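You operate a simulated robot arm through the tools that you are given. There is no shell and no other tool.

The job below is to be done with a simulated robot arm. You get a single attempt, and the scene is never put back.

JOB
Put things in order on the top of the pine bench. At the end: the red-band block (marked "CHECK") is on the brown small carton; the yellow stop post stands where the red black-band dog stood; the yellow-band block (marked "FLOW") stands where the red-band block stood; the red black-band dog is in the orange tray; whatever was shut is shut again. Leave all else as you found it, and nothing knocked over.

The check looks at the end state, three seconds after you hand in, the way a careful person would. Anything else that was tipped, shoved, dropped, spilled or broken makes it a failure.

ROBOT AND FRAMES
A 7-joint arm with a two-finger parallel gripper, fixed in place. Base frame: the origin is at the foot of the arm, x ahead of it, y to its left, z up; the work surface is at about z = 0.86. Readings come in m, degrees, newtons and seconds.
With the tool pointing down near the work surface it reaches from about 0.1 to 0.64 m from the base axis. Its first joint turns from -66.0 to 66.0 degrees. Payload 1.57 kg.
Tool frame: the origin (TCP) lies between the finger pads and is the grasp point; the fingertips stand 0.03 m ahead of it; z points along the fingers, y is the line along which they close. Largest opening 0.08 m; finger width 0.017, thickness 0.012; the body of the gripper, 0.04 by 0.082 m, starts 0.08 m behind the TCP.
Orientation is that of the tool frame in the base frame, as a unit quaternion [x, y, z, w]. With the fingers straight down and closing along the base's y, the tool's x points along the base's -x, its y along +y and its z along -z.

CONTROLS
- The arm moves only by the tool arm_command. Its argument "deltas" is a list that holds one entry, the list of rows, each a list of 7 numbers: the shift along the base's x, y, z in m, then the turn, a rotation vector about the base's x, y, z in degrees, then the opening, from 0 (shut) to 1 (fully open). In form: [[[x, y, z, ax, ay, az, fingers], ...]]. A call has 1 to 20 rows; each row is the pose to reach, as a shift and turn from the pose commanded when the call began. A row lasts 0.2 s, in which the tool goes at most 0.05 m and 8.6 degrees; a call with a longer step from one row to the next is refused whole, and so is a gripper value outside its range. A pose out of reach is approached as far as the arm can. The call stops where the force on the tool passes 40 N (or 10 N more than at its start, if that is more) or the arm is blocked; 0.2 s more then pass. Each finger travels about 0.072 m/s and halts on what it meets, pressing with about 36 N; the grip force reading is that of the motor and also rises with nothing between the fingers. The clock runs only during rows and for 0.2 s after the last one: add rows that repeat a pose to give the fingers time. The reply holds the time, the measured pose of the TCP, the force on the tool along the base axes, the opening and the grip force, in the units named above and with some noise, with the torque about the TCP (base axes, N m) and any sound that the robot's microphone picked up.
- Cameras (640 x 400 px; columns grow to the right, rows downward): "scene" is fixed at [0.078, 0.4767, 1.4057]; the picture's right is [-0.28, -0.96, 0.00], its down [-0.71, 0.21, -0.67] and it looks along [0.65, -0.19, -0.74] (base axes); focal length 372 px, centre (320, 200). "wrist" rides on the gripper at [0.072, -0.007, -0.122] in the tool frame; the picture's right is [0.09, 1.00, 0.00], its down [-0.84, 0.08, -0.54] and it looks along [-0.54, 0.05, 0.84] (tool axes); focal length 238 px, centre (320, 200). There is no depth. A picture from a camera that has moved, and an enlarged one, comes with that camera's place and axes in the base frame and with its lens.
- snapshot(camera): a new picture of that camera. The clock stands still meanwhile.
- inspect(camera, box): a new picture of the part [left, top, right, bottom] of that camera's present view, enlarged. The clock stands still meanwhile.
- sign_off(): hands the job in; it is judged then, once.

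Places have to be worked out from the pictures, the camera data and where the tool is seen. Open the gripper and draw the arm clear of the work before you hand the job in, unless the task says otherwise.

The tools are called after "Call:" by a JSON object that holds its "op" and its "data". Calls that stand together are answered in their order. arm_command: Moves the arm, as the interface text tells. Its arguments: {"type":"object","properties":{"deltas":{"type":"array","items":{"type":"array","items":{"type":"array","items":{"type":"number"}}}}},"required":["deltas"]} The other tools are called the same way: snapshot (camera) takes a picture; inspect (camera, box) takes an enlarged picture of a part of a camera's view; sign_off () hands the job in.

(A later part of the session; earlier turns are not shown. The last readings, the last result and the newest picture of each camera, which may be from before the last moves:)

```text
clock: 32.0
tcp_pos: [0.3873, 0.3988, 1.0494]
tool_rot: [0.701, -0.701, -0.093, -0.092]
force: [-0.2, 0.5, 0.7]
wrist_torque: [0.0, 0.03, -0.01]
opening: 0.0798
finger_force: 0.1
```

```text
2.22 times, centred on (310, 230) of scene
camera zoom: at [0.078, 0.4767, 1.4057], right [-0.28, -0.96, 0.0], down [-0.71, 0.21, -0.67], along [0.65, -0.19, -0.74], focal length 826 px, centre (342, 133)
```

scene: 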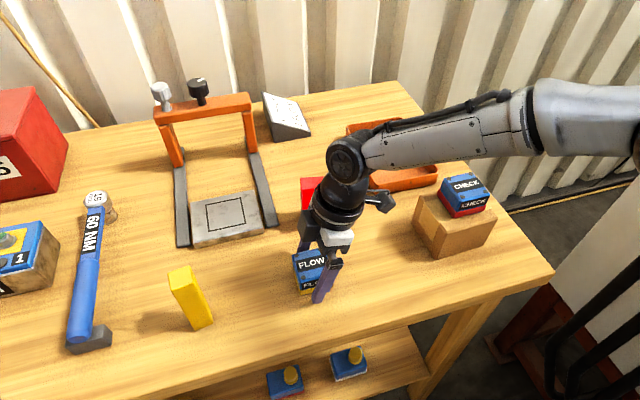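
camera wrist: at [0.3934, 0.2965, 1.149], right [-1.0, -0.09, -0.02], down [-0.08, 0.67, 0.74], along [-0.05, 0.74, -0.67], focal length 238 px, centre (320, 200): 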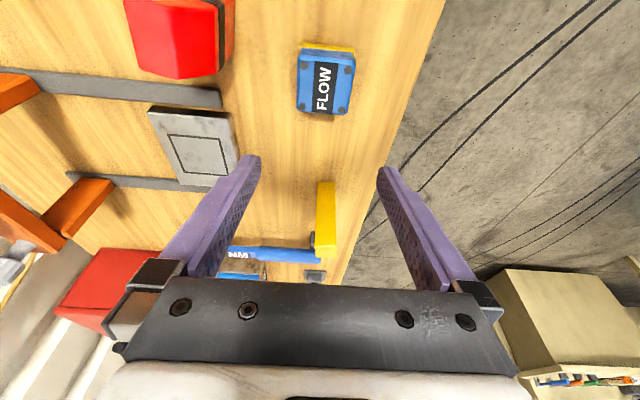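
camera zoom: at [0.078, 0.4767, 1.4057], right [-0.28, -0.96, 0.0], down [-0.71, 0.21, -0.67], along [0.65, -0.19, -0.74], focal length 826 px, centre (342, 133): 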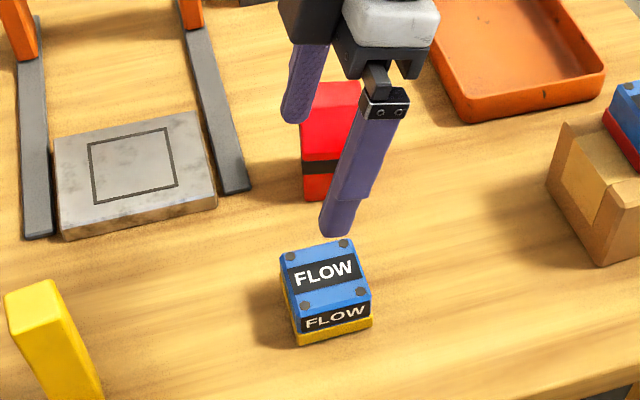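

The dog's height and depth are still unclear, and I want a side view before gripping it. I'll move to (0.50, 0.30, 1.02), keeping well clear of it.

Call:
{"op": "arm_command", "data": {"deltas": [[[0.02, -0.02, 0, 0, 0, 0, 1], [0.045, -0.04, 0, 0, 0, 0, 1], [0.07, -0.06, 0, 0, 0, 0, 1], [0.095, -0.08, -0.01, 0, 0, 0, 1], [0.113, -0.097, -0.02, 0, 0, 0, 1], [0.113, -0.097, -0.03, 0, 0, 0, 1], [0.113, -0.097, -0.03, 0, 0, 0, 1]]]}}

Call:
{"op": "snapshot", "data": {"camera": "wrist"}}

Call:
{"op": "snapshot", "data": {"camera": "scene"}}

```text
clock: 33.6
tcp_pos: [0.4992, 0.3016, 1.0187]
tool_rot: [-0.701, 0.701, 0.093, 0.093]
force: [-0.2, -0.4, -0.4]
wrist_torque: [0.01, -0.01, -0.04]
opening: 0.08
finger_force: 0.1
```

```text
taken
camera wrist: at [0.505, 0.1997, 1.119], right [-1.0, -0.09, -0.02], down [-0.08, 0.67, 0.74], along [-0.05, 0.74, -0.67], focal length 238 px, centre (320, 200)
```

wrist: 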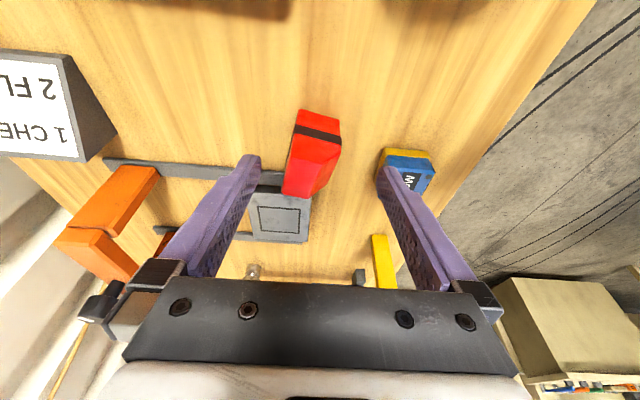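

```text
taken
```

scene: 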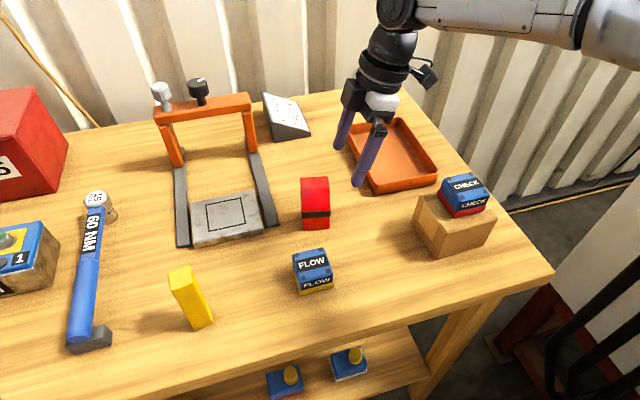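

The dog shows its low-y side now. I'll enlarge it in both views.

Call:
{"op": "inspect", "data": {"camera": "wrist", "box": [260, 90, 380, 210]}}

Call:
{"op": "inspect", "data": {"camera": "scene", "box": [270, 150, 370, 250]}}

Call:
{"op": "inspect", "data": {"camera": "wrist", "box": [90, 0, 350, 120]}}

```text
3.33 times, centred on (320, 150) of wrist
camera zoom: at [0.505, 0.1997, 1.119], right [-1.0, -0.09, -0.02], down [-0.08, 0.67, 0.74], along [-0.05, 0.74, -0.67], focal length 794 px, centre (320, 367)
```

zoom: 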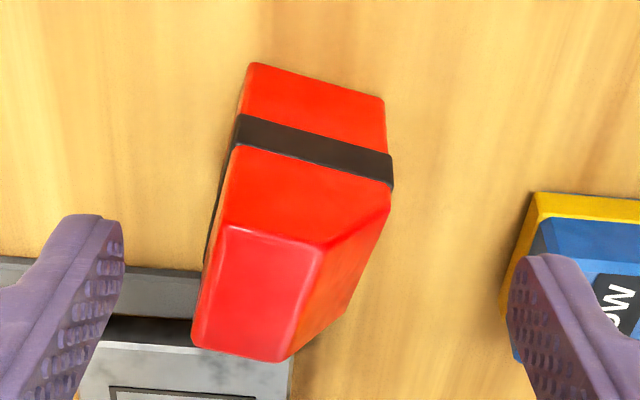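

```text
4.00 times, centred on (320, 200) of scene
camera zoom: at [0.078, 0.4767, 1.4057], right [-0.28, -0.96, 0.0], down [-0.71, 0.21, -0.67], along [0.65, -0.19, -0.74], focal length 1488 px, centre (320, 200)
```

zoom: 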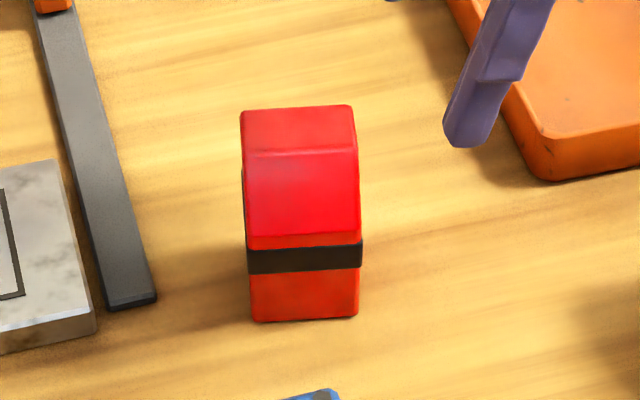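

```text
2.46 times, centred on (220, 60) of wrist
camera zoom: at [0.505, 0.1997, 1.119], right [-1.0, -0.09, -0.02], down [-0.08, 0.67, 0.74], along [-0.05, 0.74, -0.67], focal length 587 px, centre (566, 545)
```

zoom: 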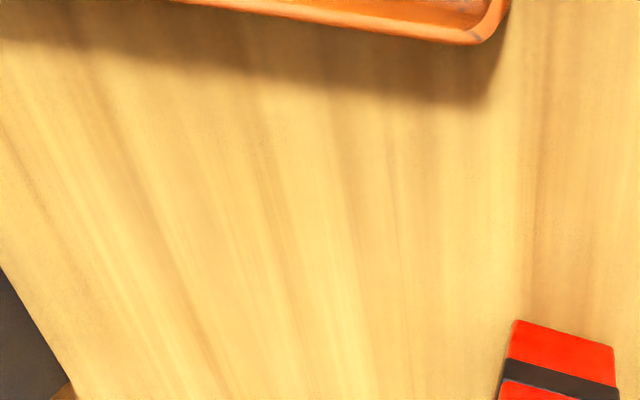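

The dog is clear now: about 0.049 × 0.049 m footprint, yaw ≈ −10°, 0.09 m tall, with a chamfer on its low-x upper face and its centre near (0.505, 0.361). I'll grip its y' faces with the tool yawed to −10°. First I'll take off the tilt here.

Call:
{"op": "arm_command", "data": {"deltas": [[[0, 0, 0.0, -5, 0, 0, 1], [0, 0, 0.005, -10, 0, 0, 1], [0, 0, 0.01, -15, 0, 0, 1], [0, 0, 0.01, -15, 0, 0, 1]]]}}

Call:
{"op": "arm_command", "data": {"deltas": [[[0, 0, 0, 0, 0, -8, 1], [-0.01, 0, 0, 0, 0, -16, 1], [-0.02, 0.01, 0, 0, 0, -24, 1], [-0.03, 0.02, 0, 0, 0, -32, 1], [-0.04, 0.03, 0, 0, 0, -40, 1], [-0.04, 0.04, 0, 0, 0, -48, 1], [-0.04, 0.05, 0, 0, 0, -56, 1], [-0.04, 0.06, 0, 0, 0, -64, 1], [-0.04, 0.06, 0, 0, 0, -72, 1], [-0.04, 0.06, 0, 0, 0, -80, 1], [-0.04, 0.06, 0, 0, 0, -88, 1], [-0.04, 0.06, 0, 0, 0, -96, 1], [-0.04, 0.06, 0, 0, 0, -100, 1], [-0.04, 0.06, 0, 0, 0, -100, 1]]]}}

Call:
{"op": "snapshot", "data": {"camera": "wrist"}}

Call:
{"op": "snapshot", "data": {"camera": "scene"}}

```text
clock: 34.6
tcp_pos: [0.4994, 0.3006, 1.0279]
tool_rot: [-0.707, 0.707, 0.0, -0.001]
force: [-0.8, -0.9, 0.4]
wrist_torque: [0.0, 0.01, 0.03]
opening: 0.08
finger_force: 0.0
```

```text
clock: 37.6
tcp_pos: [0.4587, 0.3622, 1.0284]
tool_rot: [0.088, 0.996, 0.0, 0.0]
force: [0.3, -0.1, 0.0]
wrist_torque: [0.01, -0.04, 0.02]
opening: 0.0802
finger_force: 0.0
```

```text
taken
camera wrist: at [0.3867, 0.3672, 1.1514], right [0.08, 1.0, 0.0], down [0.84, -0.07, 0.54], along [0.54, -0.05, -0.84], focal length 238 px, centre (320, 200)
```

wrist: 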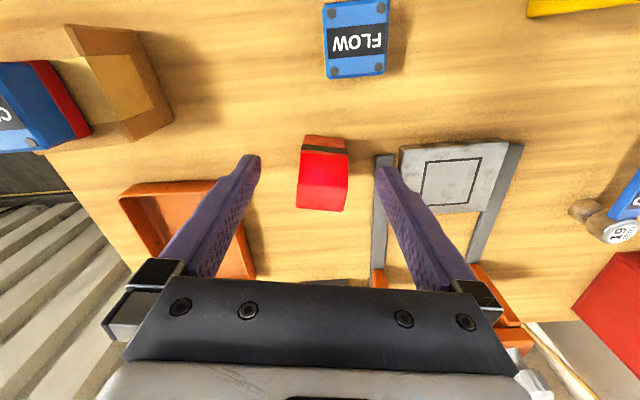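

```text
taken
```

scene: 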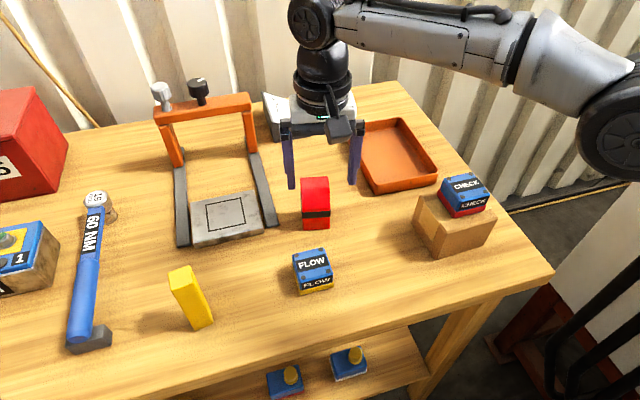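

The tool is yawed to −10° and the dog sits between the fingers in view. I'll enlarge to measure its position and yaw from here.

Call:
{"op": "inspect", "data": {"camera": "wrist", "box": [270, 115, 390, 225]}}

Call:
{"op": "inspect", "data": {"camera": "wrist", "box": [90, 150, 290, 290]}}

```text
3.64 times, centred on (330, 170) of wrist
camera zoom: at [0.3867, 0.3672, 1.1514], right [0.08, 1.0, 0.0], down [0.84, -0.07, 0.54], along [0.54, -0.05, -0.84], focal length 867 px, centre (284, 309)
```

zoom: 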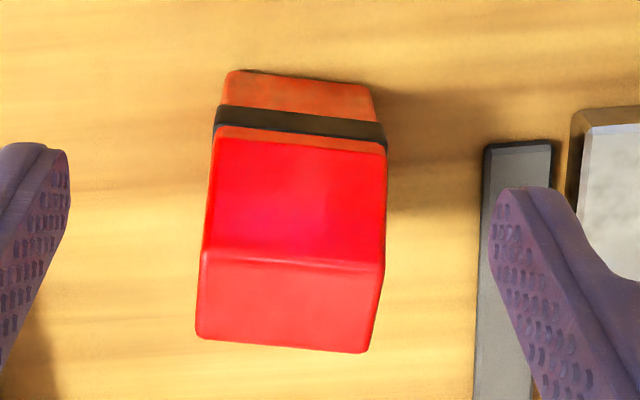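

```text
2.86 times, centred on (190, 220) of wrist
camera zoom: at [0.3867, 0.3672, 1.1514], right [0.08, 1.0, 0.0], down [0.84, -0.07, 0.54], along [0.54, -0.05, -0.84], focal length 681 px, centre (691, 143)
```

zoom: 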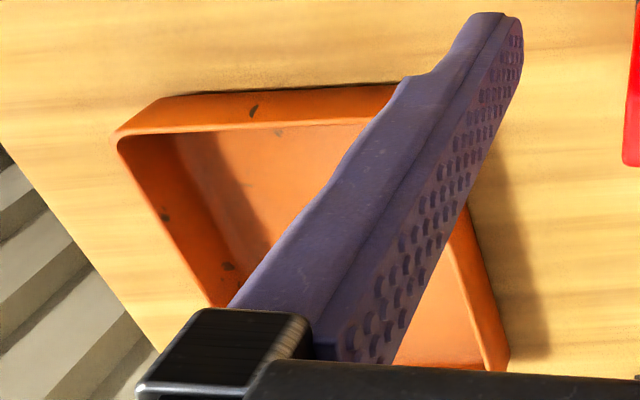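

The dog's centre comes out at (0.505, 0.360) with yaw about −10.7°, matching the other view. I'll add an 8° outward tilt about the finger-closing axis for reach margin and hover above it with the tips just over its top.

Call:
{"op": "arm_command", "data": {"deltas": [[[0.0, 0, 0, -0.7, -3.94, 0, 1], [0.01, 0, 0, -1.39, -7.88, 0, 1], [0.025, 0, 0, -1.39, -7.88, 0, 1], [0.045, 0, -0.01, -1.39, -7.88, 0, 1], [0.045, 0, -0.025, -1.39, -7.88, 0, 1], [0.045, 0, -0.037, -1.39, -7.88, 0, 1], [0.045, 0, -0.037, -1.39, -7.88, 0, 1]]]}}

Call:
{"op": "snapshot", "data": {"camera": "wrist"}}

Call:
{"op": "inspect", "data": {"camera": "scene", "box": [230, 100, 410, 260]}}

```text
clock: 39.2
tcp_pos: [0.5036, 0.3628, 0.9908]
tool_rot: [0.087, 0.994, -0.006, 0.069]
force: [0.0, -0.3, -0.1]
wrist_torque: [0.0, 0.01, -0.02]
opening: 0.0799
finger_force: 0.0
```

```text
taken
camera wrist: at [0.4153, 0.3705, 1.1037], right [0.08, 1.0, -0.01], down [0.76, -0.05, 0.65], along [0.65, -0.06, -0.76], focal length 238 px, centre (320, 200)
```

wrist: 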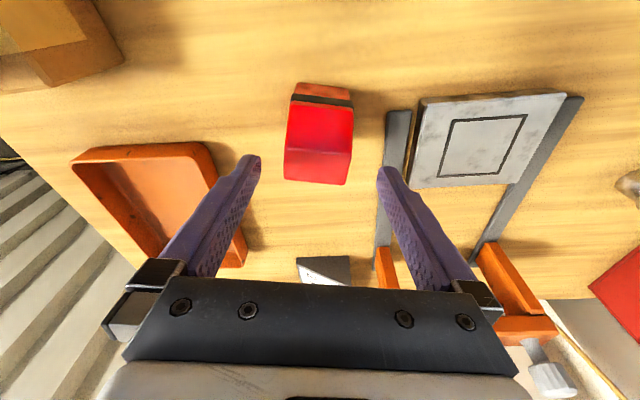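

```text
2.50 times, centred on (320, 180) of scene
camera zoom: at [0.078, 0.4767, 1.4057], right [-0.28, -0.96, 0.0], down [-0.71, 0.21, -0.67], along [0.65, -0.19, -0.74], focal length 930 px, centre (320, 250)
```

zoom: 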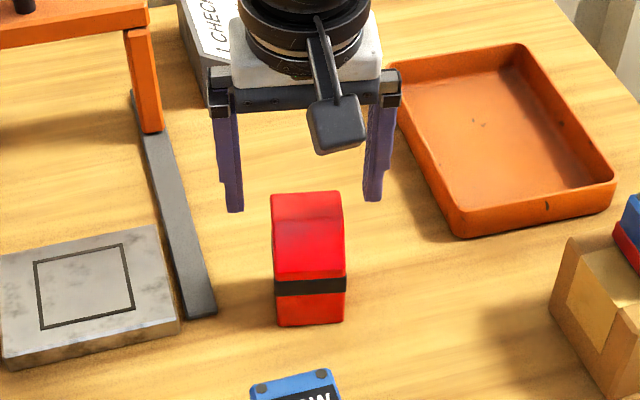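

The dog is centred within 1–2 mm in the closing direction. I'll nudge y by −1.5 mm and descend to TCP z ≈ 0.918.

Call:
{"op": "arm_command", "data": {"deltas": [[[0, -0.0015, -0.015, 0, 0, 0, 1], [0, -0.0015, -0.03, 0, 0, 0, 1], [0, -0.0015, -0.045, 0, 0, 0, 1], [0, -0.0015, -0.06, 0, 0, 0, 1], [0, -0.0015, -0.074, 0, 0, 0, 1], [0, -0.0015, -0.074, 0, 0, 0, 1]]]}}

Call:
{"op": "snapshot", "data": {"camera": "wrist"}}

Call:
{"op": "inspect", "data": {"camera": "scene", "box": [230, 100, 410, 260]}}

```text
clock: 40.6
tcp_pos: [0.5036, 0.3603, 0.918]
tool_rot: [0.087, 0.994, -0.006, 0.069]
force: [-1.0, -0.2, 0.1]
wrist_torque: [-0.04, 0.0, -0.01]
opening: 0.0798
finger_force: 0.0
```

```text
taken
camera wrist: at [0.4152, 0.3688, 1.0294], right [0.08, 1.0, -0.01], down [0.76, -0.05, 0.65], along [0.65, -0.06, -0.76], focal length 238 px, centre (320, 200)
```

wrist: 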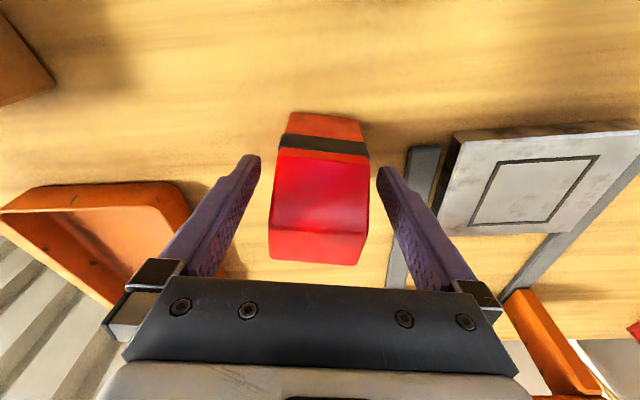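

```text
2.50 times, centred on (320, 180) of scene
camera zoom: at [0.078, 0.4767, 1.4057], right [-0.28, -0.96, 0.0], down [-0.71, 0.21, -0.67], along [0.65, -0.19, -0.74], focal length 930 px, centre (320, 250)
```

zoom: 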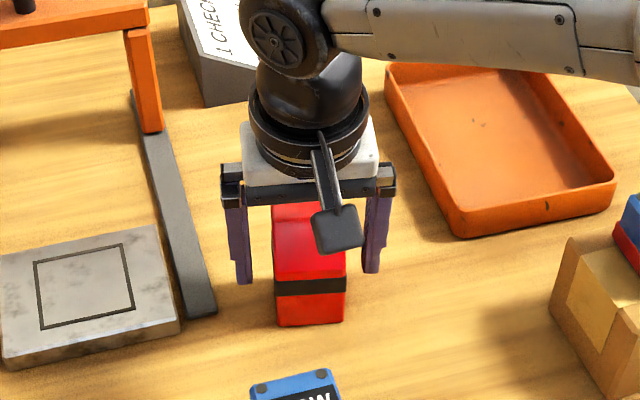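

The fingers straddle the dog with even gaps. Closing.

Call:
{"op": "arm_command", "data": {"deltas": [[[0, 0, 0, 0, 0, 0, 0.6], [0, 0, 0, 0, 0, 0, 0.3], [0, 0, 0, 0, 0, 0, 0], [0, 0, 0, 0, 0, 0, 0]]]}}

```text
clock: 41.6
tcp_pos: [0.5046, 0.3599, 0.9184]
tool_rot: [0.087, 0.994, -0.006, 0.069]
force: [-0.2, -0.9, 0.7]
wrist_torque: [-0.17, -0.06, -0.06]
opening: 0.0499
finger_force: 36.1
```

The dog is gripped at 0.050 m. I'll lift it straight up and confirm the hold.

Call:
{"op": "arm_command", "data": {"deltas": [[[0, 0, 0.01, 0, 0, 0, 0], [0, 0, 0.03, 0, 0, 0, 0], [0, 0, 0.055, 0, 0, 0, 0], [0, 0, 0.08, 0, 0, 0, 0], [0, 0, 0.09, 0, 0, 0, 0], [0, 0, 0.09, 0, 0, 0, 0]]]}}

Call:
{"op": "snapshot", "data": {"camera": "scene"}}

```text
clock: 43.0
tcp_pos: [0.504, 0.36, 1.0061]
tool_rot: [0.086, 0.994, -0.006, 0.071]
force: [0.3, 0.1, -5.0]
wrist_torque: [0.0, 0.03, 0.0]
opening: 0.0501
finger_force: 35.7
```

```text
taken
```

scene: 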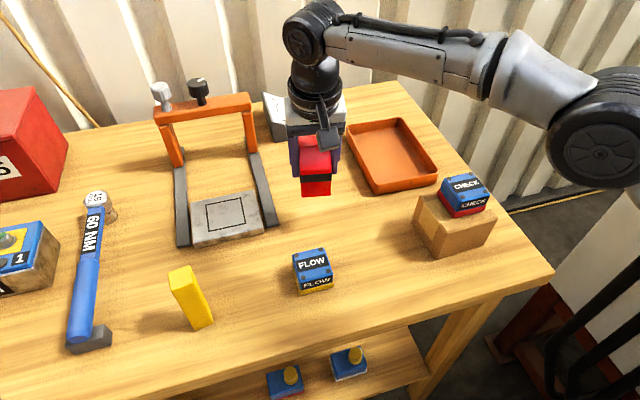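

The dog is up, weighing about 5 N. I'll carry it over the near half of the tray, toward (0.59, 0.16).

Call:
{"op": "arm_command", "data": {"deltas": [[[0.005, -0.02, 0, 0, 0, 0, 0], [0.015, -0.05, 0, 0, 0, 0, 0], [0.03, -0.08, 0, 0, 0, 0, 0], [0.045, -0.11, 0, 0, 0, 0, 0], [0.06, -0.14, 0, 0, 0, 0, 0], [0.075, -0.17, 0, 0, 0, 0, 0], [0.085, -0.19, 0, 0, 0, 0, 0], [0.085, -0.2, 0, 0, 0, 0, 0], [0.085, -0.2, 0, 0, 0, 0, 0]]]}}

Call:
{"op": "snapshot", "data": {"camera": "wrist"}}

Call:
{"op": "snapshot", "data": {"camera": "scene"}}

Call:
{"op": "inspect", "data": {"camera": "scene", "box": [330, 90, 490, 220]}}

```text
clock: 45.0
tcp_pos: [0.5914, 0.1597, 1.0073]
tool_rot: [0.087, 0.994, -0.005, 0.069]
force: [-0.2, 0.1, -4.1]
wrist_torque: [-0.03, -0.03, -0.02]
opening: 0.0499
finger_force: 35.5
```

```text
taken
camera wrist: at [0.5012, 0.1676, 1.1192], right [0.08, 1.0, -0.01], down [0.76, -0.05, 0.65], along [0.65, -0.06, -0.76], focal length 238 px, centre (320, 200)
```

wrist: 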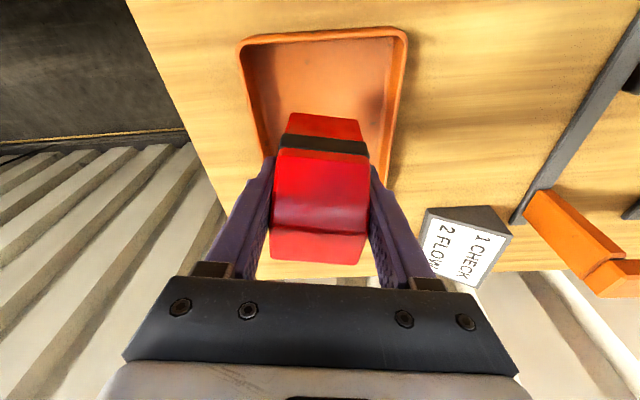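

```text
taken
```

scene: 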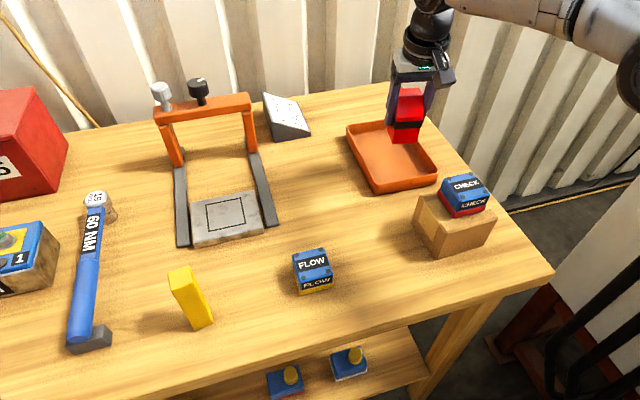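

```text
3.08 times, centred on (410, 155) of scene
camera zoom: at [0.0781, 0.4767, 1.4056], right [-0.28, -0.96, 0.0], down [-0.71, 0.21, -0.67], along [0.65, -0.19, -0.74], focal length 1144 px, centre (43, 338)
```

zoom: 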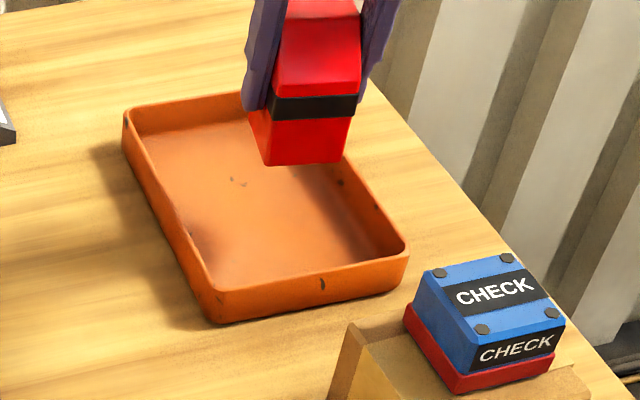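

The dog is over the near-middle of the tray, with the tray's inside spanning roughly x 0.54–0.715 and y 0.107–0.22. I'll lower it to about 1 cm above the floor.

Call:
{"op": "arm_command", "data": {"deltas": [[[0, 0, -0.02, 0, 0, 0, 0], [0, 0, -0.04, 0, 0, 0, 0], [0, 0, -0.06, 0, 0, 0, 0], [0, 0, -0.075, 0, 0, 0, 0], [0, 0, -0.078, 0, 0, 0, 0], [0, 0, -0.078, 0, 0, 0, 0]]]}}

Call:
{"op": "inspect", "data": {"camera": "scene", "box": [330, 90, 490, 220]}}

Call:
{"op": "snapshot", "data": {"camera": "wrist"}}

```text
clock: 46.4
tcp_pos: [0.5884, 0.1593, 0.929]
tool_rot: [0.087, 0.994, -0.007, 0.069]
force: [0.6, -0.2, -4.2]
wrist_torque: [0.04, 0.0, -0.01]
opening: 0.05
finger_force: 35.5
```

```text
3.08 times, centred on (410, 155) of scene
camera zoom: at [0.0781, 0.4767, 1.4056], right [-0.28, -0.96, 0.0], down [-0.71, 0.21, -0.67], along [0.65, -0.19, -0.74], focal length 1144 px, centre (43, 338)
```

zoom: 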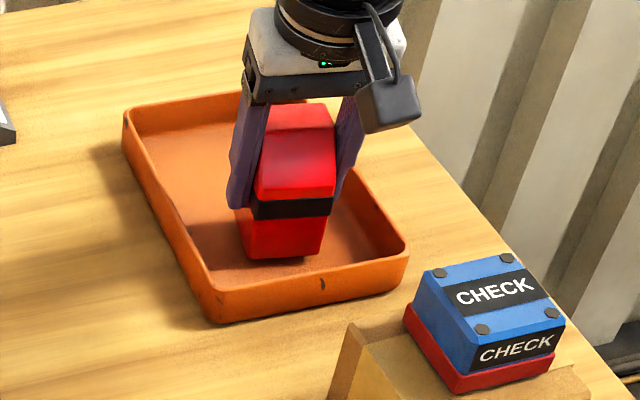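

```text
taken
camera wrist: at [0.5, 0.1682, 1.041], right [0.08, 1.0, -0.01], down [0.76, -0.05, 0.65], along [0.65, -0.06, -0.76], focal length 238 px, centre (320, 200)
```

wrist: 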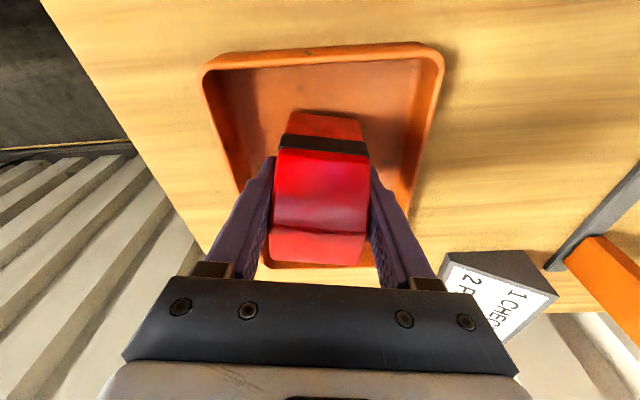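

The dog is inside the walls with clearance all round. Now easing down in 1.5 mm steps to contact.

Call:
{"op": "arm_command", "data": {"deltas": [[[0, 0, -0.002, 0, 0, 0, 0], [0, 0, -0.0035, 0, 0, 0, 0], [0, 0, -0.005, 0, 0, 0, 0], [0, 0, -0.0065, 0, 0, 0, 0], [0, 0, -0.0065, 0, 0, 0, 0]]]}}

```text
clock: 47.6
tcp_pos: [0.5895, 0.1602, 0.9224]
tool_rot: [0.087, 0.994, -0.006, 0.07]
force: [-0.5, -0.6, -4.1]
wrist_torque: [-0.03, 0.01, -0.03]
opening: 0.05
finger_force: 35.8
```

Still carrying the full weight with no contact. I'll go on down in 1 mm steps.

Call:
{"op": "arm_command", "data": {"deltas": [[[0, 0, -0.001, 0, 0, 0, 0], [0, 0, -0.002, 0, 0, 0, 0], [0, 0, -0.002, 0, 0, 0, 0]]]}}

```text
clock: 48.4
tcp_pos: [0.5891, 0.16, 0.9214]
tool_rot: [0.087, 0.994, -0.005, 0.071]
force: [-2.0, -0.5, 1.2]
wrist_torque: [-0.14, 0.26, -0.03]
opening: 0.0499
finger_force: 36.1
```

The force rose to +1 N, so the tray floor now carries the dog. I'll open the fingers modestly so they stay clear of the tray walls.

Call:
{"op": "arm_command", "data": {"deltas": [[[0, 0, 0, 0, 0, 0, 0.66], [0, 0, 0, 0, 0, 0, 0.72], [0, 0, 0, 0, 0, 0, 0.8], [0, 0, 0, 0, 0, 0, 0.8], [0, 0, 0, 0, 0, 0, 0.8]]]}}

Call:
{"op": "inspect", "data": {"camera": "scene", "box": [330, 90, 490, 220]}}

Call:
{"op": "snapshot", "data": {"camera": "wrist"}}

```text
clock: 49.6
tcp_pos: [0.5888, 0.1606, 0.9207]
tool_rot: [0.087, 0.994, -0.007, 0.07]
force: [-0.8, 0.2, -0.9]
wrist_torque: [0.01, -0.01, 0.01]
opening: 0.0641
finger_force: 0.0
```

```text
3.08 times, centred on (410, 155) of scene
camera zoom: at [0.078, 0.4767, 1.4057], right [-0.28, -0.96, 0.0], down [-0.71, 0.21, -0.67], along [0.65, -0.19, -0.74], focal length 1144 px, centre (43, 338)
```

zoom: 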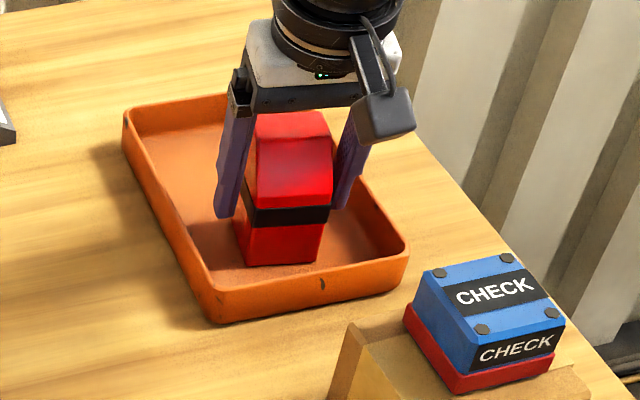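

```text
taken
camera wrist: at [0.5005, 0.1684, 1.033], right [0.08, 1.0, -0.01], down [0.76, -0.05, 0.65], along [0.65, -0.06, -0.76], focal length 238 px, centre (320, 200)
```

wrist: 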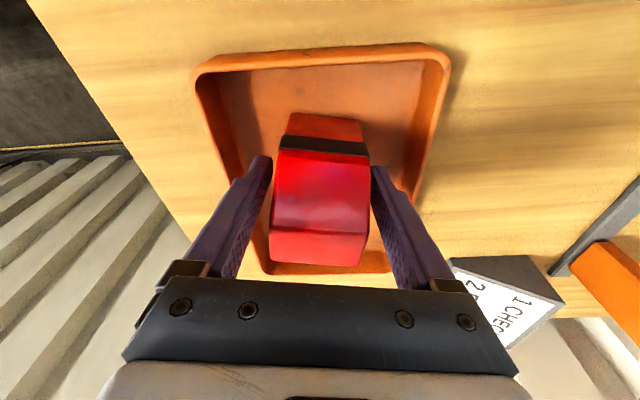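

The dog stands upright inside the tray and the fingers are off it. I'll rise straight up and check nothing was dragged.

Call:
{"op": "arm_command", "data": {"deltas": [[[0, 0, 0.01, 0, 0, 0, 0.8], [0, 0, 0.035, 0, 0, 0, 0.8], [0, 0, 0.065, 0, 0, 0, 0.8], [0, 0, 0.095, 0, 0, 0, 0.8], [0, 0, 0.11, 0, 0, 0, 0.8], [0, 0, 0.11, 0, 0, 0, 0.8]]]}}

Call:
{"op": "arm_command", "data": {"deltas": [[[-0.03, 0.03, 0, 0.7, 3.94, 0, 1], [-0.06, 0.06, 0, 1.39, 7.88, 0, 1], [-0.09, 0.09, 0, 1.39, 7.88, 0, 1], [-0.12, 0.12, 0, 1.39, 7.88, 0, 1], [-0.14, 0.15, 0, 1.39, 7.88, 0, 1], [-0.14, 0.17, 0, 1.39, 7.88, 0, 1], [-0.14, 0.17, 0, 1.39, 7.88, 0, 1]]]}}

Call:
{"op": "snapshot", "data": {"camera": "scene"}}

```text
clock: 51.0
tcp_pos: [0.5884, 0.16, 1.0323]
tool_rot: [0.087, 0.994, -0.005, 0.069]
force: [0.5, 1.0, -1.1]
wrist_torque: [-0.02, -0.01, -0.01]
opening: 0.0641
finger_force: 0.1
```

```text
clock: 52.6
tcp_pos: [0.4506, 0.3302, 1.0317]
tool_rot: [0.087, 0.996, 0.0, 0.0]
force: [1.0, 0.7, 1.0]
wrist_torque: [0.02, 0.01, -0.01]
opening: 0.0799
finger_force: 0.2
```

```text
taken
```

scene: 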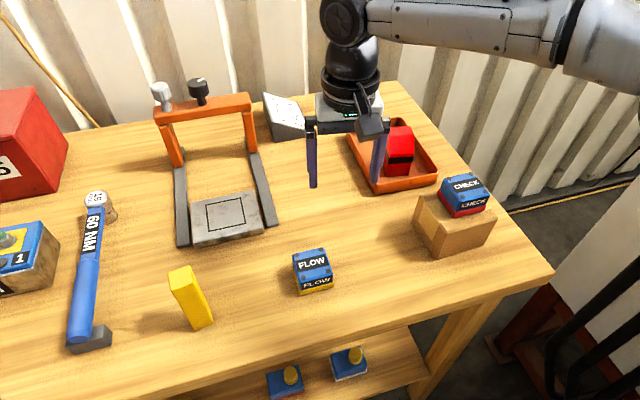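

The dog is standing in the tray with everything else undisturbed. Next I'll yaw to 98.5° so the fingers close across the post's faces (post yaw ≈ 8.5°), staying at a safe height.

Call:
{"op": "arm_command", "data": {"deltas": [[[-0.005, 0.005, 0.005, 0, 0, 8, 1], [-0.01, 0.01, 0.01, 0, 0, 16, 1], [-0.015, 0.02, 0.015, 0, 0, 24, 1], [-0.02, 0.03, 0.02, 0, 0, 32, 1], [-0.03, 0.04, 0.02, 0, 0, 40, 1], [-0.04, 0.05, 0.02, 0, 0, 48, 1], [-0.05, 0.06, 0.02, 0, 0, 56, 1], [-0.05, 0.07, 0.02, 0, 0, 64, 1], [-0.05, 0.08, 0.02, 0, 0, 72, 1], [-0.05, 0.08, 0.02, 0, 0, 80, 1], [-0.05, 0.08, 0.02, 0, 0, 88, 1], [-0.05, 0.08, 0.02, 0, 0, 96, 1], [-0.05, 0.08, 0.02, 0, 0, 104, 1], [-0.05, 0.08, 0.02, 0, 0, 108.5, 1], [-0.05, 0.08, 0.02, 0, 0, 108.5, 1]]]}}

```text
clock: 55.8
tcp_pos: [0.3983, 0.4099, 1.0523]
tool_rot: [0.758, -0.653, 0.0, 0.0]
force: [0.3, 0.3, -0.3]
wrist_torque: [0.0, -0.02, 0.01]
opening: 0.0797
finger_force: 0.0
```

The yaw is set. I'll tilt 25° about the post's x' axis and go to a hover pose set back along the approach line, (0.371, 0.534, 1.026), with the fingers on either side of the post in x'.

Call:
{"op": "arm_command", "data": {"deltas": [[[0, 0, 0, 7.91, 1.18, 0, 1], [0, 0, 0, 15.82, 2.37, 0, 1], [0, 0.0, 0, 23.7, 3.55, 0, 1], [-0.005, 0.02, 0, 24.73, 3.7, 0, 1], [-0.01, 0.045, 0, 24.73, 3.7, 0, 1], [-0.018, 0.07, -0.005, 24.73, 3.7, 0, 1], [-0.024, 0.095, -0.015, 24.73, 3.7, 0, 1], [-0.028, 0.115, -0.026, 24.73, 3.7, 0, 1], [-0.028, 0.115, -0.026, 24.73, 3.7, 0, 1]]]}}

Call:
{"op": "snapshot", "data": {"camera": "wrist"}}

Call:
{"op": "snapshot", "data": {"camera": "scene"}}

```text
clock: 57.8
tcp_pos: [0.3719, 0.5252, 1.025]
tool_rot: [0.74, -0.637, -0.164, -0.142]
force: [0.0, -0.5, 0.0]
wrist_torque: [0.03, 0.01, 0.0]
opening: 0.08
finger_force: 0.1
```

```text
taken
camera wrist: at [0.3946, 0.41, 1.106], right [-0.97, -0.23, -0.04], down [-0.15, 0.51, 0.84], along [-0.17, 0.83, -0.53], focal length 238 px, centre (320, 200)
```

wrist: 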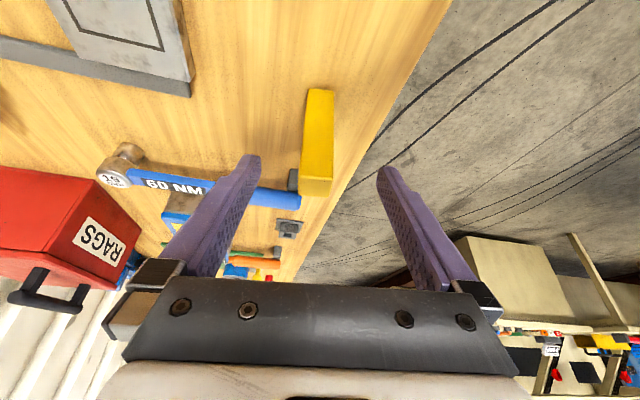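

```text
taken
```

scene: 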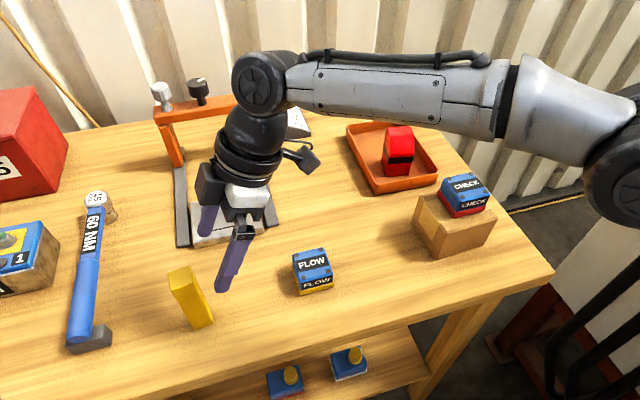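

The post shows between the fingers' lines of approach. I'll enlarge it to measure its base and top edges.

Call:
{"op": "inspect", "data": {"camera": "wrist", "box": [260, 80, 380, 210]}}

Call:
{"op": "inspect", "data": {"camera": "scene", "box": [140, 200, 280, 340]}}

```text
3.08 times, centred on (320, 145) of wrist
camera zoom: at [0.3946, 0.41, 1.106], right [-0.97, -0.23, -0.04], down [-0.15, 0.51, 0.84], along [-0.17, 0.83, -0.53], focal length 733 px, centre (320, 369)
```

zoom: 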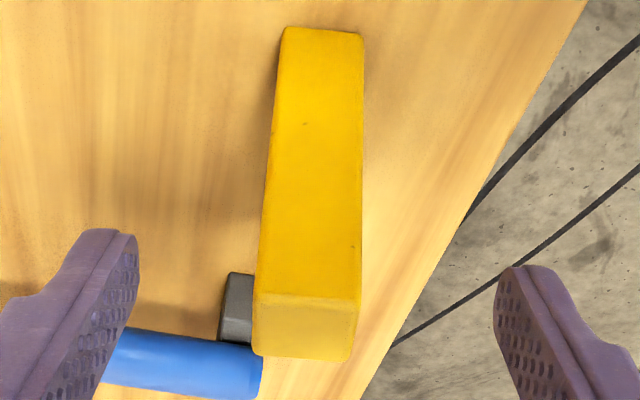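

```text
2.86 times, centred on (210, 270) of scene
camera zoom: at [0.078, 0.4767, 1.4057], right [-0.28, -0.96, 0.0], down [-0.71, 0.21, -0.67], along [0.65, -0.19, -0.74], focal length 1063 px, centre (634, 0)
```

zoom: 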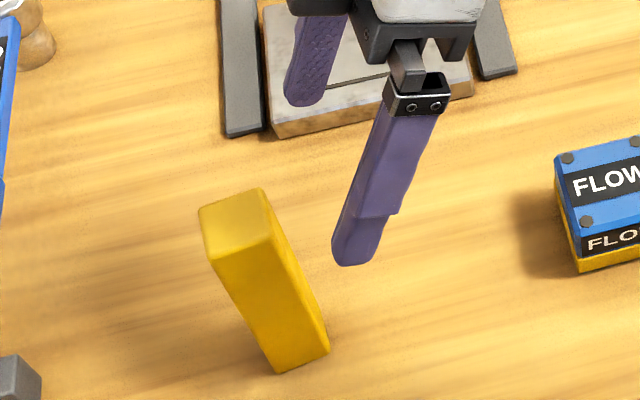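

The post's base is centred at (0.364, 0.582) with yaw 8.4° and its top at z ≈ 0.982, matching the tool's yaw. I'll advance along the approach line to TCP (0.365, 0.576, 0.935).

Call:
{"op": "arm_command", "data": {"deltas": [[[-0.001, 0.009, -0.015, 0, 0, 0, 1], [-0.002, 0.017, -0.03, 0, 0, 0, 1], [-0.003, 0.026, -0.045, 0, 0, 0, 1], [-0.0045, 0.034, -0.06, 0, 0, 0, 1], [-0.0055, 0.043, -0.076, 0, 0, 0, 1], [-0.0065, 0.051, -0.0907, 0, 0, 0, 1], [-0.0065, 0.051, -0.0907, 0, 0, 0, 1]]]}}

Call:
{"op": "snapshot", "data": {"camera": "wrist"}}

Call:
{"op": "inspect", "data": {"camera": "scene", "box": [140, 200, 280, 340]}}

```text
clock: 59.4
tcp_pos: [0.3653, 0.576, 0.9333]
tool_rot: [0.74, -0.637, -0.164, -0.141]
force: [-0.6, 1.3, -1.0]
wrist_torque: [-0.02, -0.03, -0.01]
opening: 0.08
finger_force: 0.1
```

```text
taken
camera wrist: at [0.3883, 0.4612, 1.0154], right [-0.97, -0.23, -0.04], down [-0.15, 0.51, 0.85], along [-0.17, 0.83, -0.53], focal length 238 px, centre (320, 200)
```

wrist: 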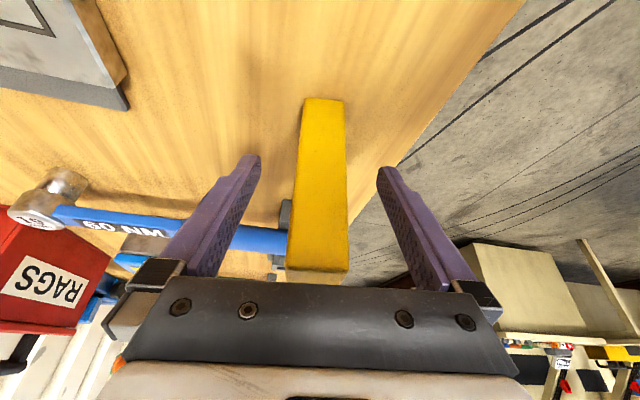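

```text
2.86 times, centred on (210, 270) of scene
camera zoom: at [0.078, 0.4767, 1.4057], right [-0.28, -0.96, 0.0], down [-0.71, 0.21, -0.67], along [0.65, -0.19, -0.74], focal length 1063 px, centre (634, 0)
```

zoom: 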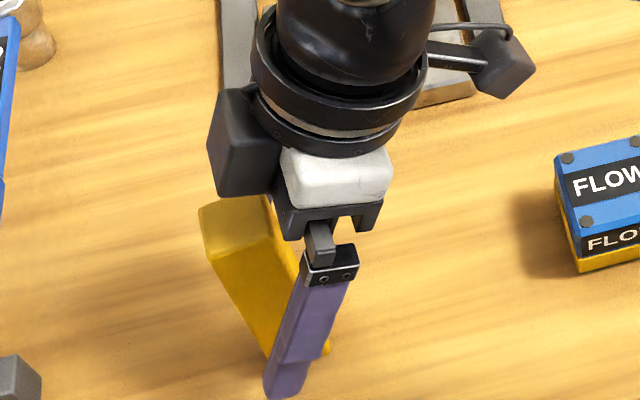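

The post sits centred between the fingers and the force is quiet. I'll close gradually.

Call:
{"op": "arm_command", "data": {"deltas": [[[0, 0, 0, 0, 0, 0, 0.75], [0, 0, 0, 0, 0, 0, 0.55], [0, 0, 0, 0, 0, 0, 0.42], [0, 0, 0, 0, 0, 0, 0.35], [0, 0, 0, 0, 0, 0, 0.2], [0, 0, 0, 0, 0, 0, 0], [0, 0, 0, 0, 0, 0, 0]]]}}

Call:
{"op": "snapshot", "data": {"camera": "wrist"}}

```text
clock: 61.0
tcp_pos: [0.3656, 0.5761, 0.9342]
tool_rot: [0.739, -0.637, -0.164, -0.142]
force: [0.6, 0.9, 0.3]
wrist_torque: [-0.04, -0.01, -0.04]
opening: 0.03
finger_force: 35.9
```

```text
taken
camera wrist: at [0.3883, 0.4611, 1.0155], right [-0.97, -0.23, -0.04], down [-0.15, 0.51, 0.84], along [-0.17, 0.83, -0.53], focal length 238 px, centre (320, 200)
```

wrist: 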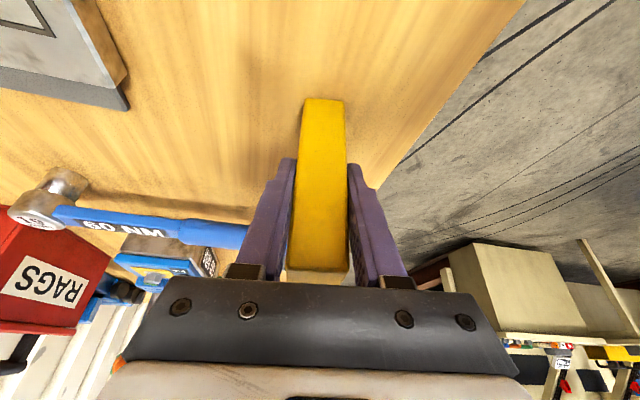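

The post is gripped at 0.030 m and undisturbed. I'll lift straight up first, then up and inward.

Call:
{"op": "arm_command", "data": {"deltas": [[[0, 0, 0.01, 0, 0, 0, 0], [0, 0, 0.025, 0, 0, 0, 0], [0, -0.005, 0.045, 0, 0, 0, 0], [0, -0.02, 0.065, 0, 0, 0, 0], [0.005, -0.04, 0.08, 0, 0, 0, 0], [0.01, -0.06, 0.08, 0, 0, 0, 0], [0.01, -0.06, 0.08, 0, 0, 0, 0]]]}}

Call:
{"op": "snapshot", "data": {"camera": "scene"}}

Call:
{"op": "snapshot", "data": {"camera": "wrist"}}

```text
clock: 62.6
tcp_pos: [0.3754, 0.5152, 1.0142]
tool_rot: [0.74, -0.637, -0.165, -0.141]
force: [-0.8, -0.1, -1.6]
wrist_torque: [0.01, 0.03, -0.01]
opening: 0.0303
finger_force: 36.3
```

```text
taken
```

scene: 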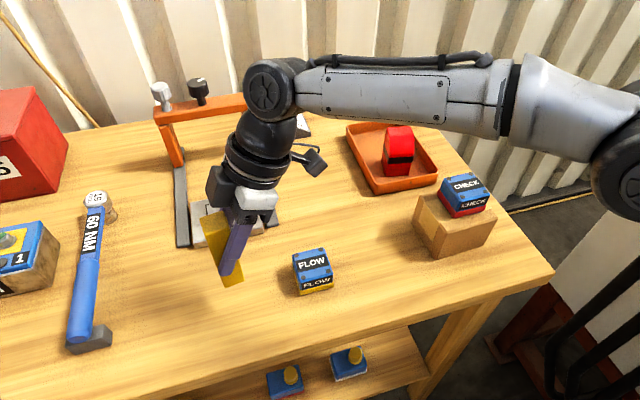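

```text
taken
camera wrist: at [0.3984, 0.4005, 1.0958], right [-0.97, -0.23, -0.04], down [-0.15, 0.51, 0.84], along [-0.17, 0.83, -0.53], focal length 238 px, centre (320, 200)
```

wrist: 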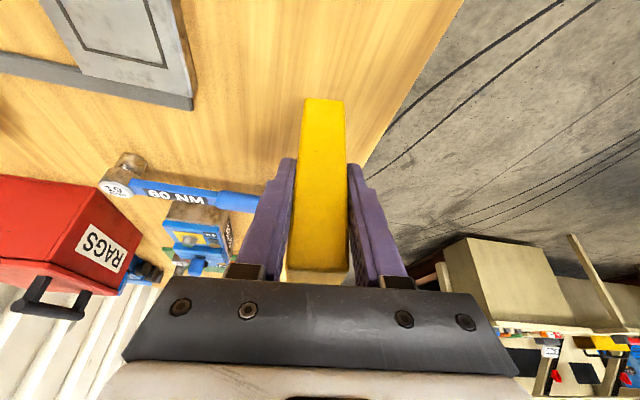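

The post is held upright and is light (about 1.6 N). I'll carry it over to the dog's old spot, with TCP at (0.506, 0.354) putting the post's centre at (0.505, 0.360).

Call:
{"op": "arm_command", "data": {"deltas": [[[0.01, -0.012, 0, 0, 0, 0, 0], [0.03, -0.037, 0, 0, 0, 0, 0], [0.05, -0.062, 0, 0, 0, 0, 0], [0.07, -0.087, 0, 0, 0, 0, 0], [0.09, -0.112, 0, 0, 0, 0, 0], [0.11, -0.137, 0, 0, 0, 0, 0], [0.125, -0.155, 0, 0, 0, 0, 0], [0.131, -0.162, 0, 0, 0, 0, 0], [0.131, -0.162, 0, 0, 0, 0, 0]]]}}

Call:
{"op": "snapshot", "data": {"camera": "scene"}}

Call:
{"op": "snapshot", "data": {"camera": "wrist"}}

```text
clock: 64.6
tcp_pos: [0.5065, 0.3541, 1.0141]
tool_rot: [0.74, -0.637, -0.164, -0.141]
force: [0.2, 0.3, -1.1]
wrist_torque: [0.03, 0.02, -0.03]
opening: 0.0299
finger_force: 35.6
```

```text
taken
```

scene: 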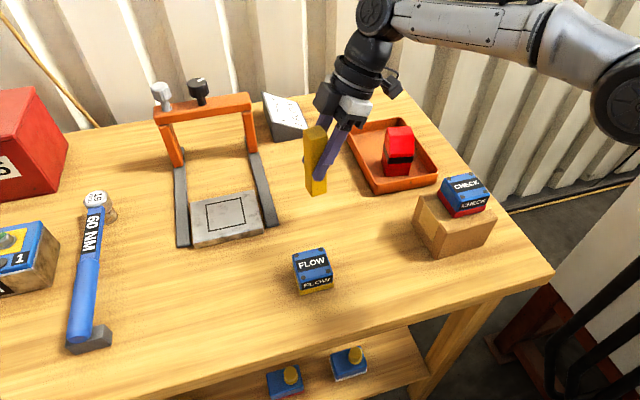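

```text
taken
camera wrist: at [0.5299, 0.239, 1.0952], right [-0.97, -0.23, -0.04], down [-0.16, 0.51, 0.84], along [-0.17, 0.83, -0.53], focal length 238 px, centre (320, 200)
```

wrist: 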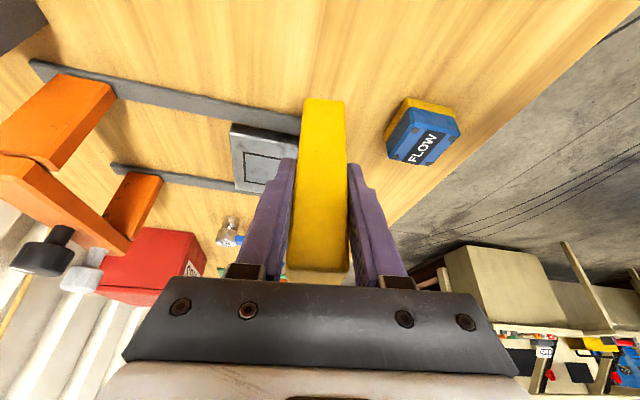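

The post hangs upright above the dog's old place, clear of the fixture rail. I'll lower it to a few millimetres above the bench.

Call:
{"op": "arm_command", "data": {"deltas": [[[0, 0, -0.02, 0, 0, 0, 0], [0, 0, -0.04, 0, 0, 0, 0], [0, 0, -0.058, 0, 0, 0, 0], [0, 0, -0.07, 0, 0, 0, 0], [0, 0, -0.076, 0, 0, 0, 0], [0, 0, -0.0785, 0, 0, 0, 0], [0, 0, -0.0785, 0, 0, 0, 0]]]}}

Call:
{"op": "inspect", "data": {"camera": "scene", "box": [240, 120, 420, 260]}}

```text
clock: 66.2
tcp_pos: [0.5058, 0.3541, 0.9357]
tool_rot: [0.739, -0.638, -0.163, -0.141]
force: [0.5, -0.2, -1.5]
wrist_torque: [0.0, -0.01, 0.04]
opening: 0.0298
finger_force: 35.8
```

```text
2.86 times, centred on (330, 190) of scene
camera zoom: at [0.0781, 0.4768, 1.4056], right [-0.28, -0.96, 0.0], down [-0.71, 0.21, -0.67], along [0.65, -0.19, -0.74], focal length 1063 px, centre (291, 229)
```

zoom: 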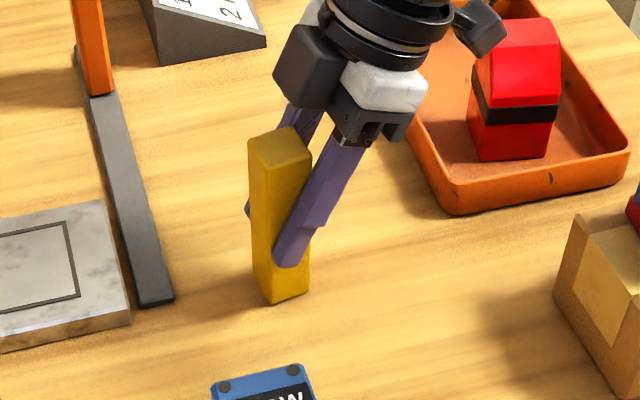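

Not yet touching; the force still equals the post's weight. I'll continue in 1 mm steps.

Call:
{"op": "arm_command", "data": {"deltas": [[[0, 0, -0.001, 0, 0, 0, 0], [0, 0, -0.002, 0, 0, 0, 0], [0, 0, -0.002, 0, 0, 0, 0]]]}}

```text
clock: 67.0
tcp_pos: [0.5066, 0.353, 0.9351]
tool_rot: [0.739, -0.637, -0.164, -0.142]
force: [-0.8, -0.6, -1.0]
wrist_torque: [-0.03, 0.1, -0.01]
opening: 0.0297
finger_force: 36.1
```

The torque is beginning to change. One more millimetre.

Call:
{"op": "arm_command", "data": {"deltas": [[[0, 0, -0.0005, 0, 0, 0, 0], [0, 0, -0.001, 0, 0, 0, 0], [0, 0, -0.001, 0, 0, 0, 0]]]}}

```text
clock: 67.8
tcp_pos: [0.5059, 0.3545, 0.9338]
tool_rot: [0.74, -0.636, -0.165, -0.142]
force: [-2.8, -1.8, 6.5]
wrist_torque: [-0.24, 0.31, 0.0]
opening: 0.0298
finger_force: 35.8
```

Contact reads 6.5 N, so the post stands on the bench. I'll relieve half a millimetre and open evenly.

Call:
{"op": "arm_command", "data": {"deltas": [[[0, 0, 0.0006, 0, 0, 0, 0], [0, 0, 0.0006, 0, 0, 0, 0], [0, 0, 0.0006, 0, 0, 0, 0.4], [0, 0, 0.0006, 0, 0, 0, 0.5], [0, 0, 0.0006, 0, 0, 0, 0.65], [0, 0, 0.0006, 0, 0, 0, 0.85], [0, 0, 0.0006, 0, 0, 0, 0.85]]]}}

Call:
{"op": "snapshot", "data": {"camera": "wrist"}}

Call:
{"op": "inspect", "data": {"camera": "scene", "box": [240, 120, 420, 260]}}

```text
clock: 69.4
tcp_pos: [0.5056, 0.3542, 0.9335]
tool_rot: [0.74, -0.637, -0.164, -0.142]
force: [-0.3, -0.1, -0.8]
wrist_torque: [0.02, 0.02, 0.01]
opening: 0.0681
finger_force: 0.1
```

```text
taken
camera wrist: at [0.5291, 0.2393, 1.0149], right [-0.97, -0.23, -0.04], down [-0.15, 0.51, 0.84], along [-0.17, 0.83, -0.53], focal length 238 px, centre (320, 200)
```

wrist: 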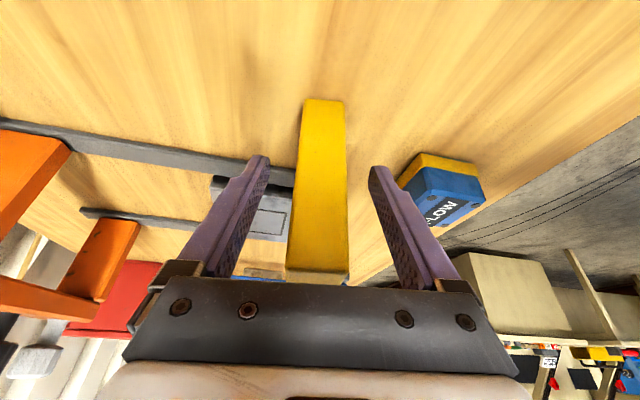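

```text
2.86 times, centred on (330, 190) of scene
camera zoom: at [0.078, 0.4767, 1.4057], right [-0.28, -0.96, 0.0], down [-0.71, 0.21, -0.67], along [0.65, -0.19, -0.74], focal length 1063 px, centre (291, 229)
```

zoom: 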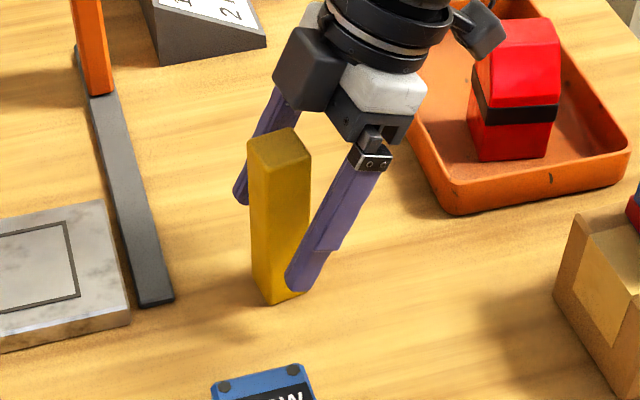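

The post stands free between the open fingers. I'll back out along the approach line, up and away.

Call:
{"op": "arm_command", "data": {"deltas": [[[0.0006, -0.0042, 0.009, 0, 0, 0, 0.85], [0.0018, -0.0125, 0.027, 0, 0, 0, 0.85], [0.0035, -0.023, 0.05, 0, 0, 0, 0.85], [0.005, -0.0334, 0.0725, 0, 0, 0, 0.85], [0.0062, -0.0418, 0.0906, 0, 0, 0, 0.85], [0.0, -0.05, 0.12, 0, 0, 0, 0.85], [-0.01, -0.05, 0.14, 0, 0, 0, 0.85], [-0.01, -0.05, 0.14, 0, 0, 0, 0.85]]]}}

Call:
{"op": "snapshot", "data": {"camera": "scene"}}

Call:
{"op": "snapshot", "data": {"camera": "wrist"}}

```text
clock: 71.2
tcp_pos: [0.4957, 0.3044, 1.0733]
tool_rot: [0.74, -0.637, -0.164, -0.141]
force: [0.3, -0.5, -0.8]
wrist_torque: [0.0, 0.01, 0.0]
opening: 0.0679
finger_force: 0.1
```

```text
taken
```

scene: 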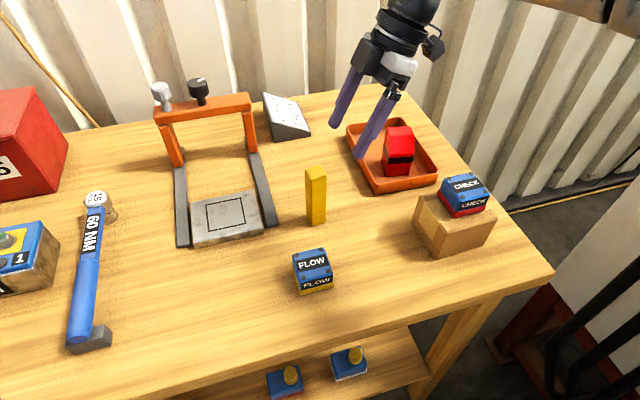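

```text
taken
camera wrist: at [0.5189, 0.1895, 1.1547], right [-0.97, -0.23, -0.04], down [-0.15, 0.51, 0.84], along [-0.17, 0.83, -0.53], focal length 238 px, centre (320, 200)
```

wrist: 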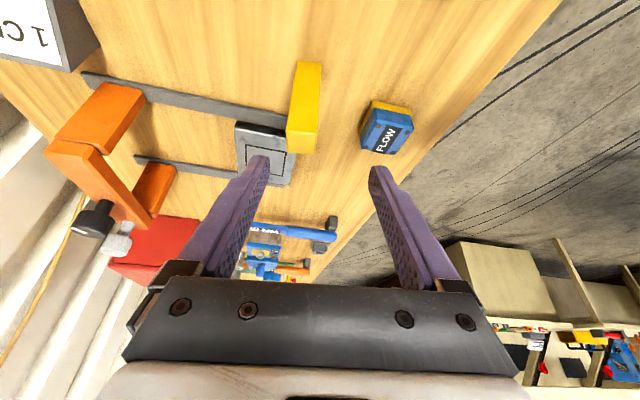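

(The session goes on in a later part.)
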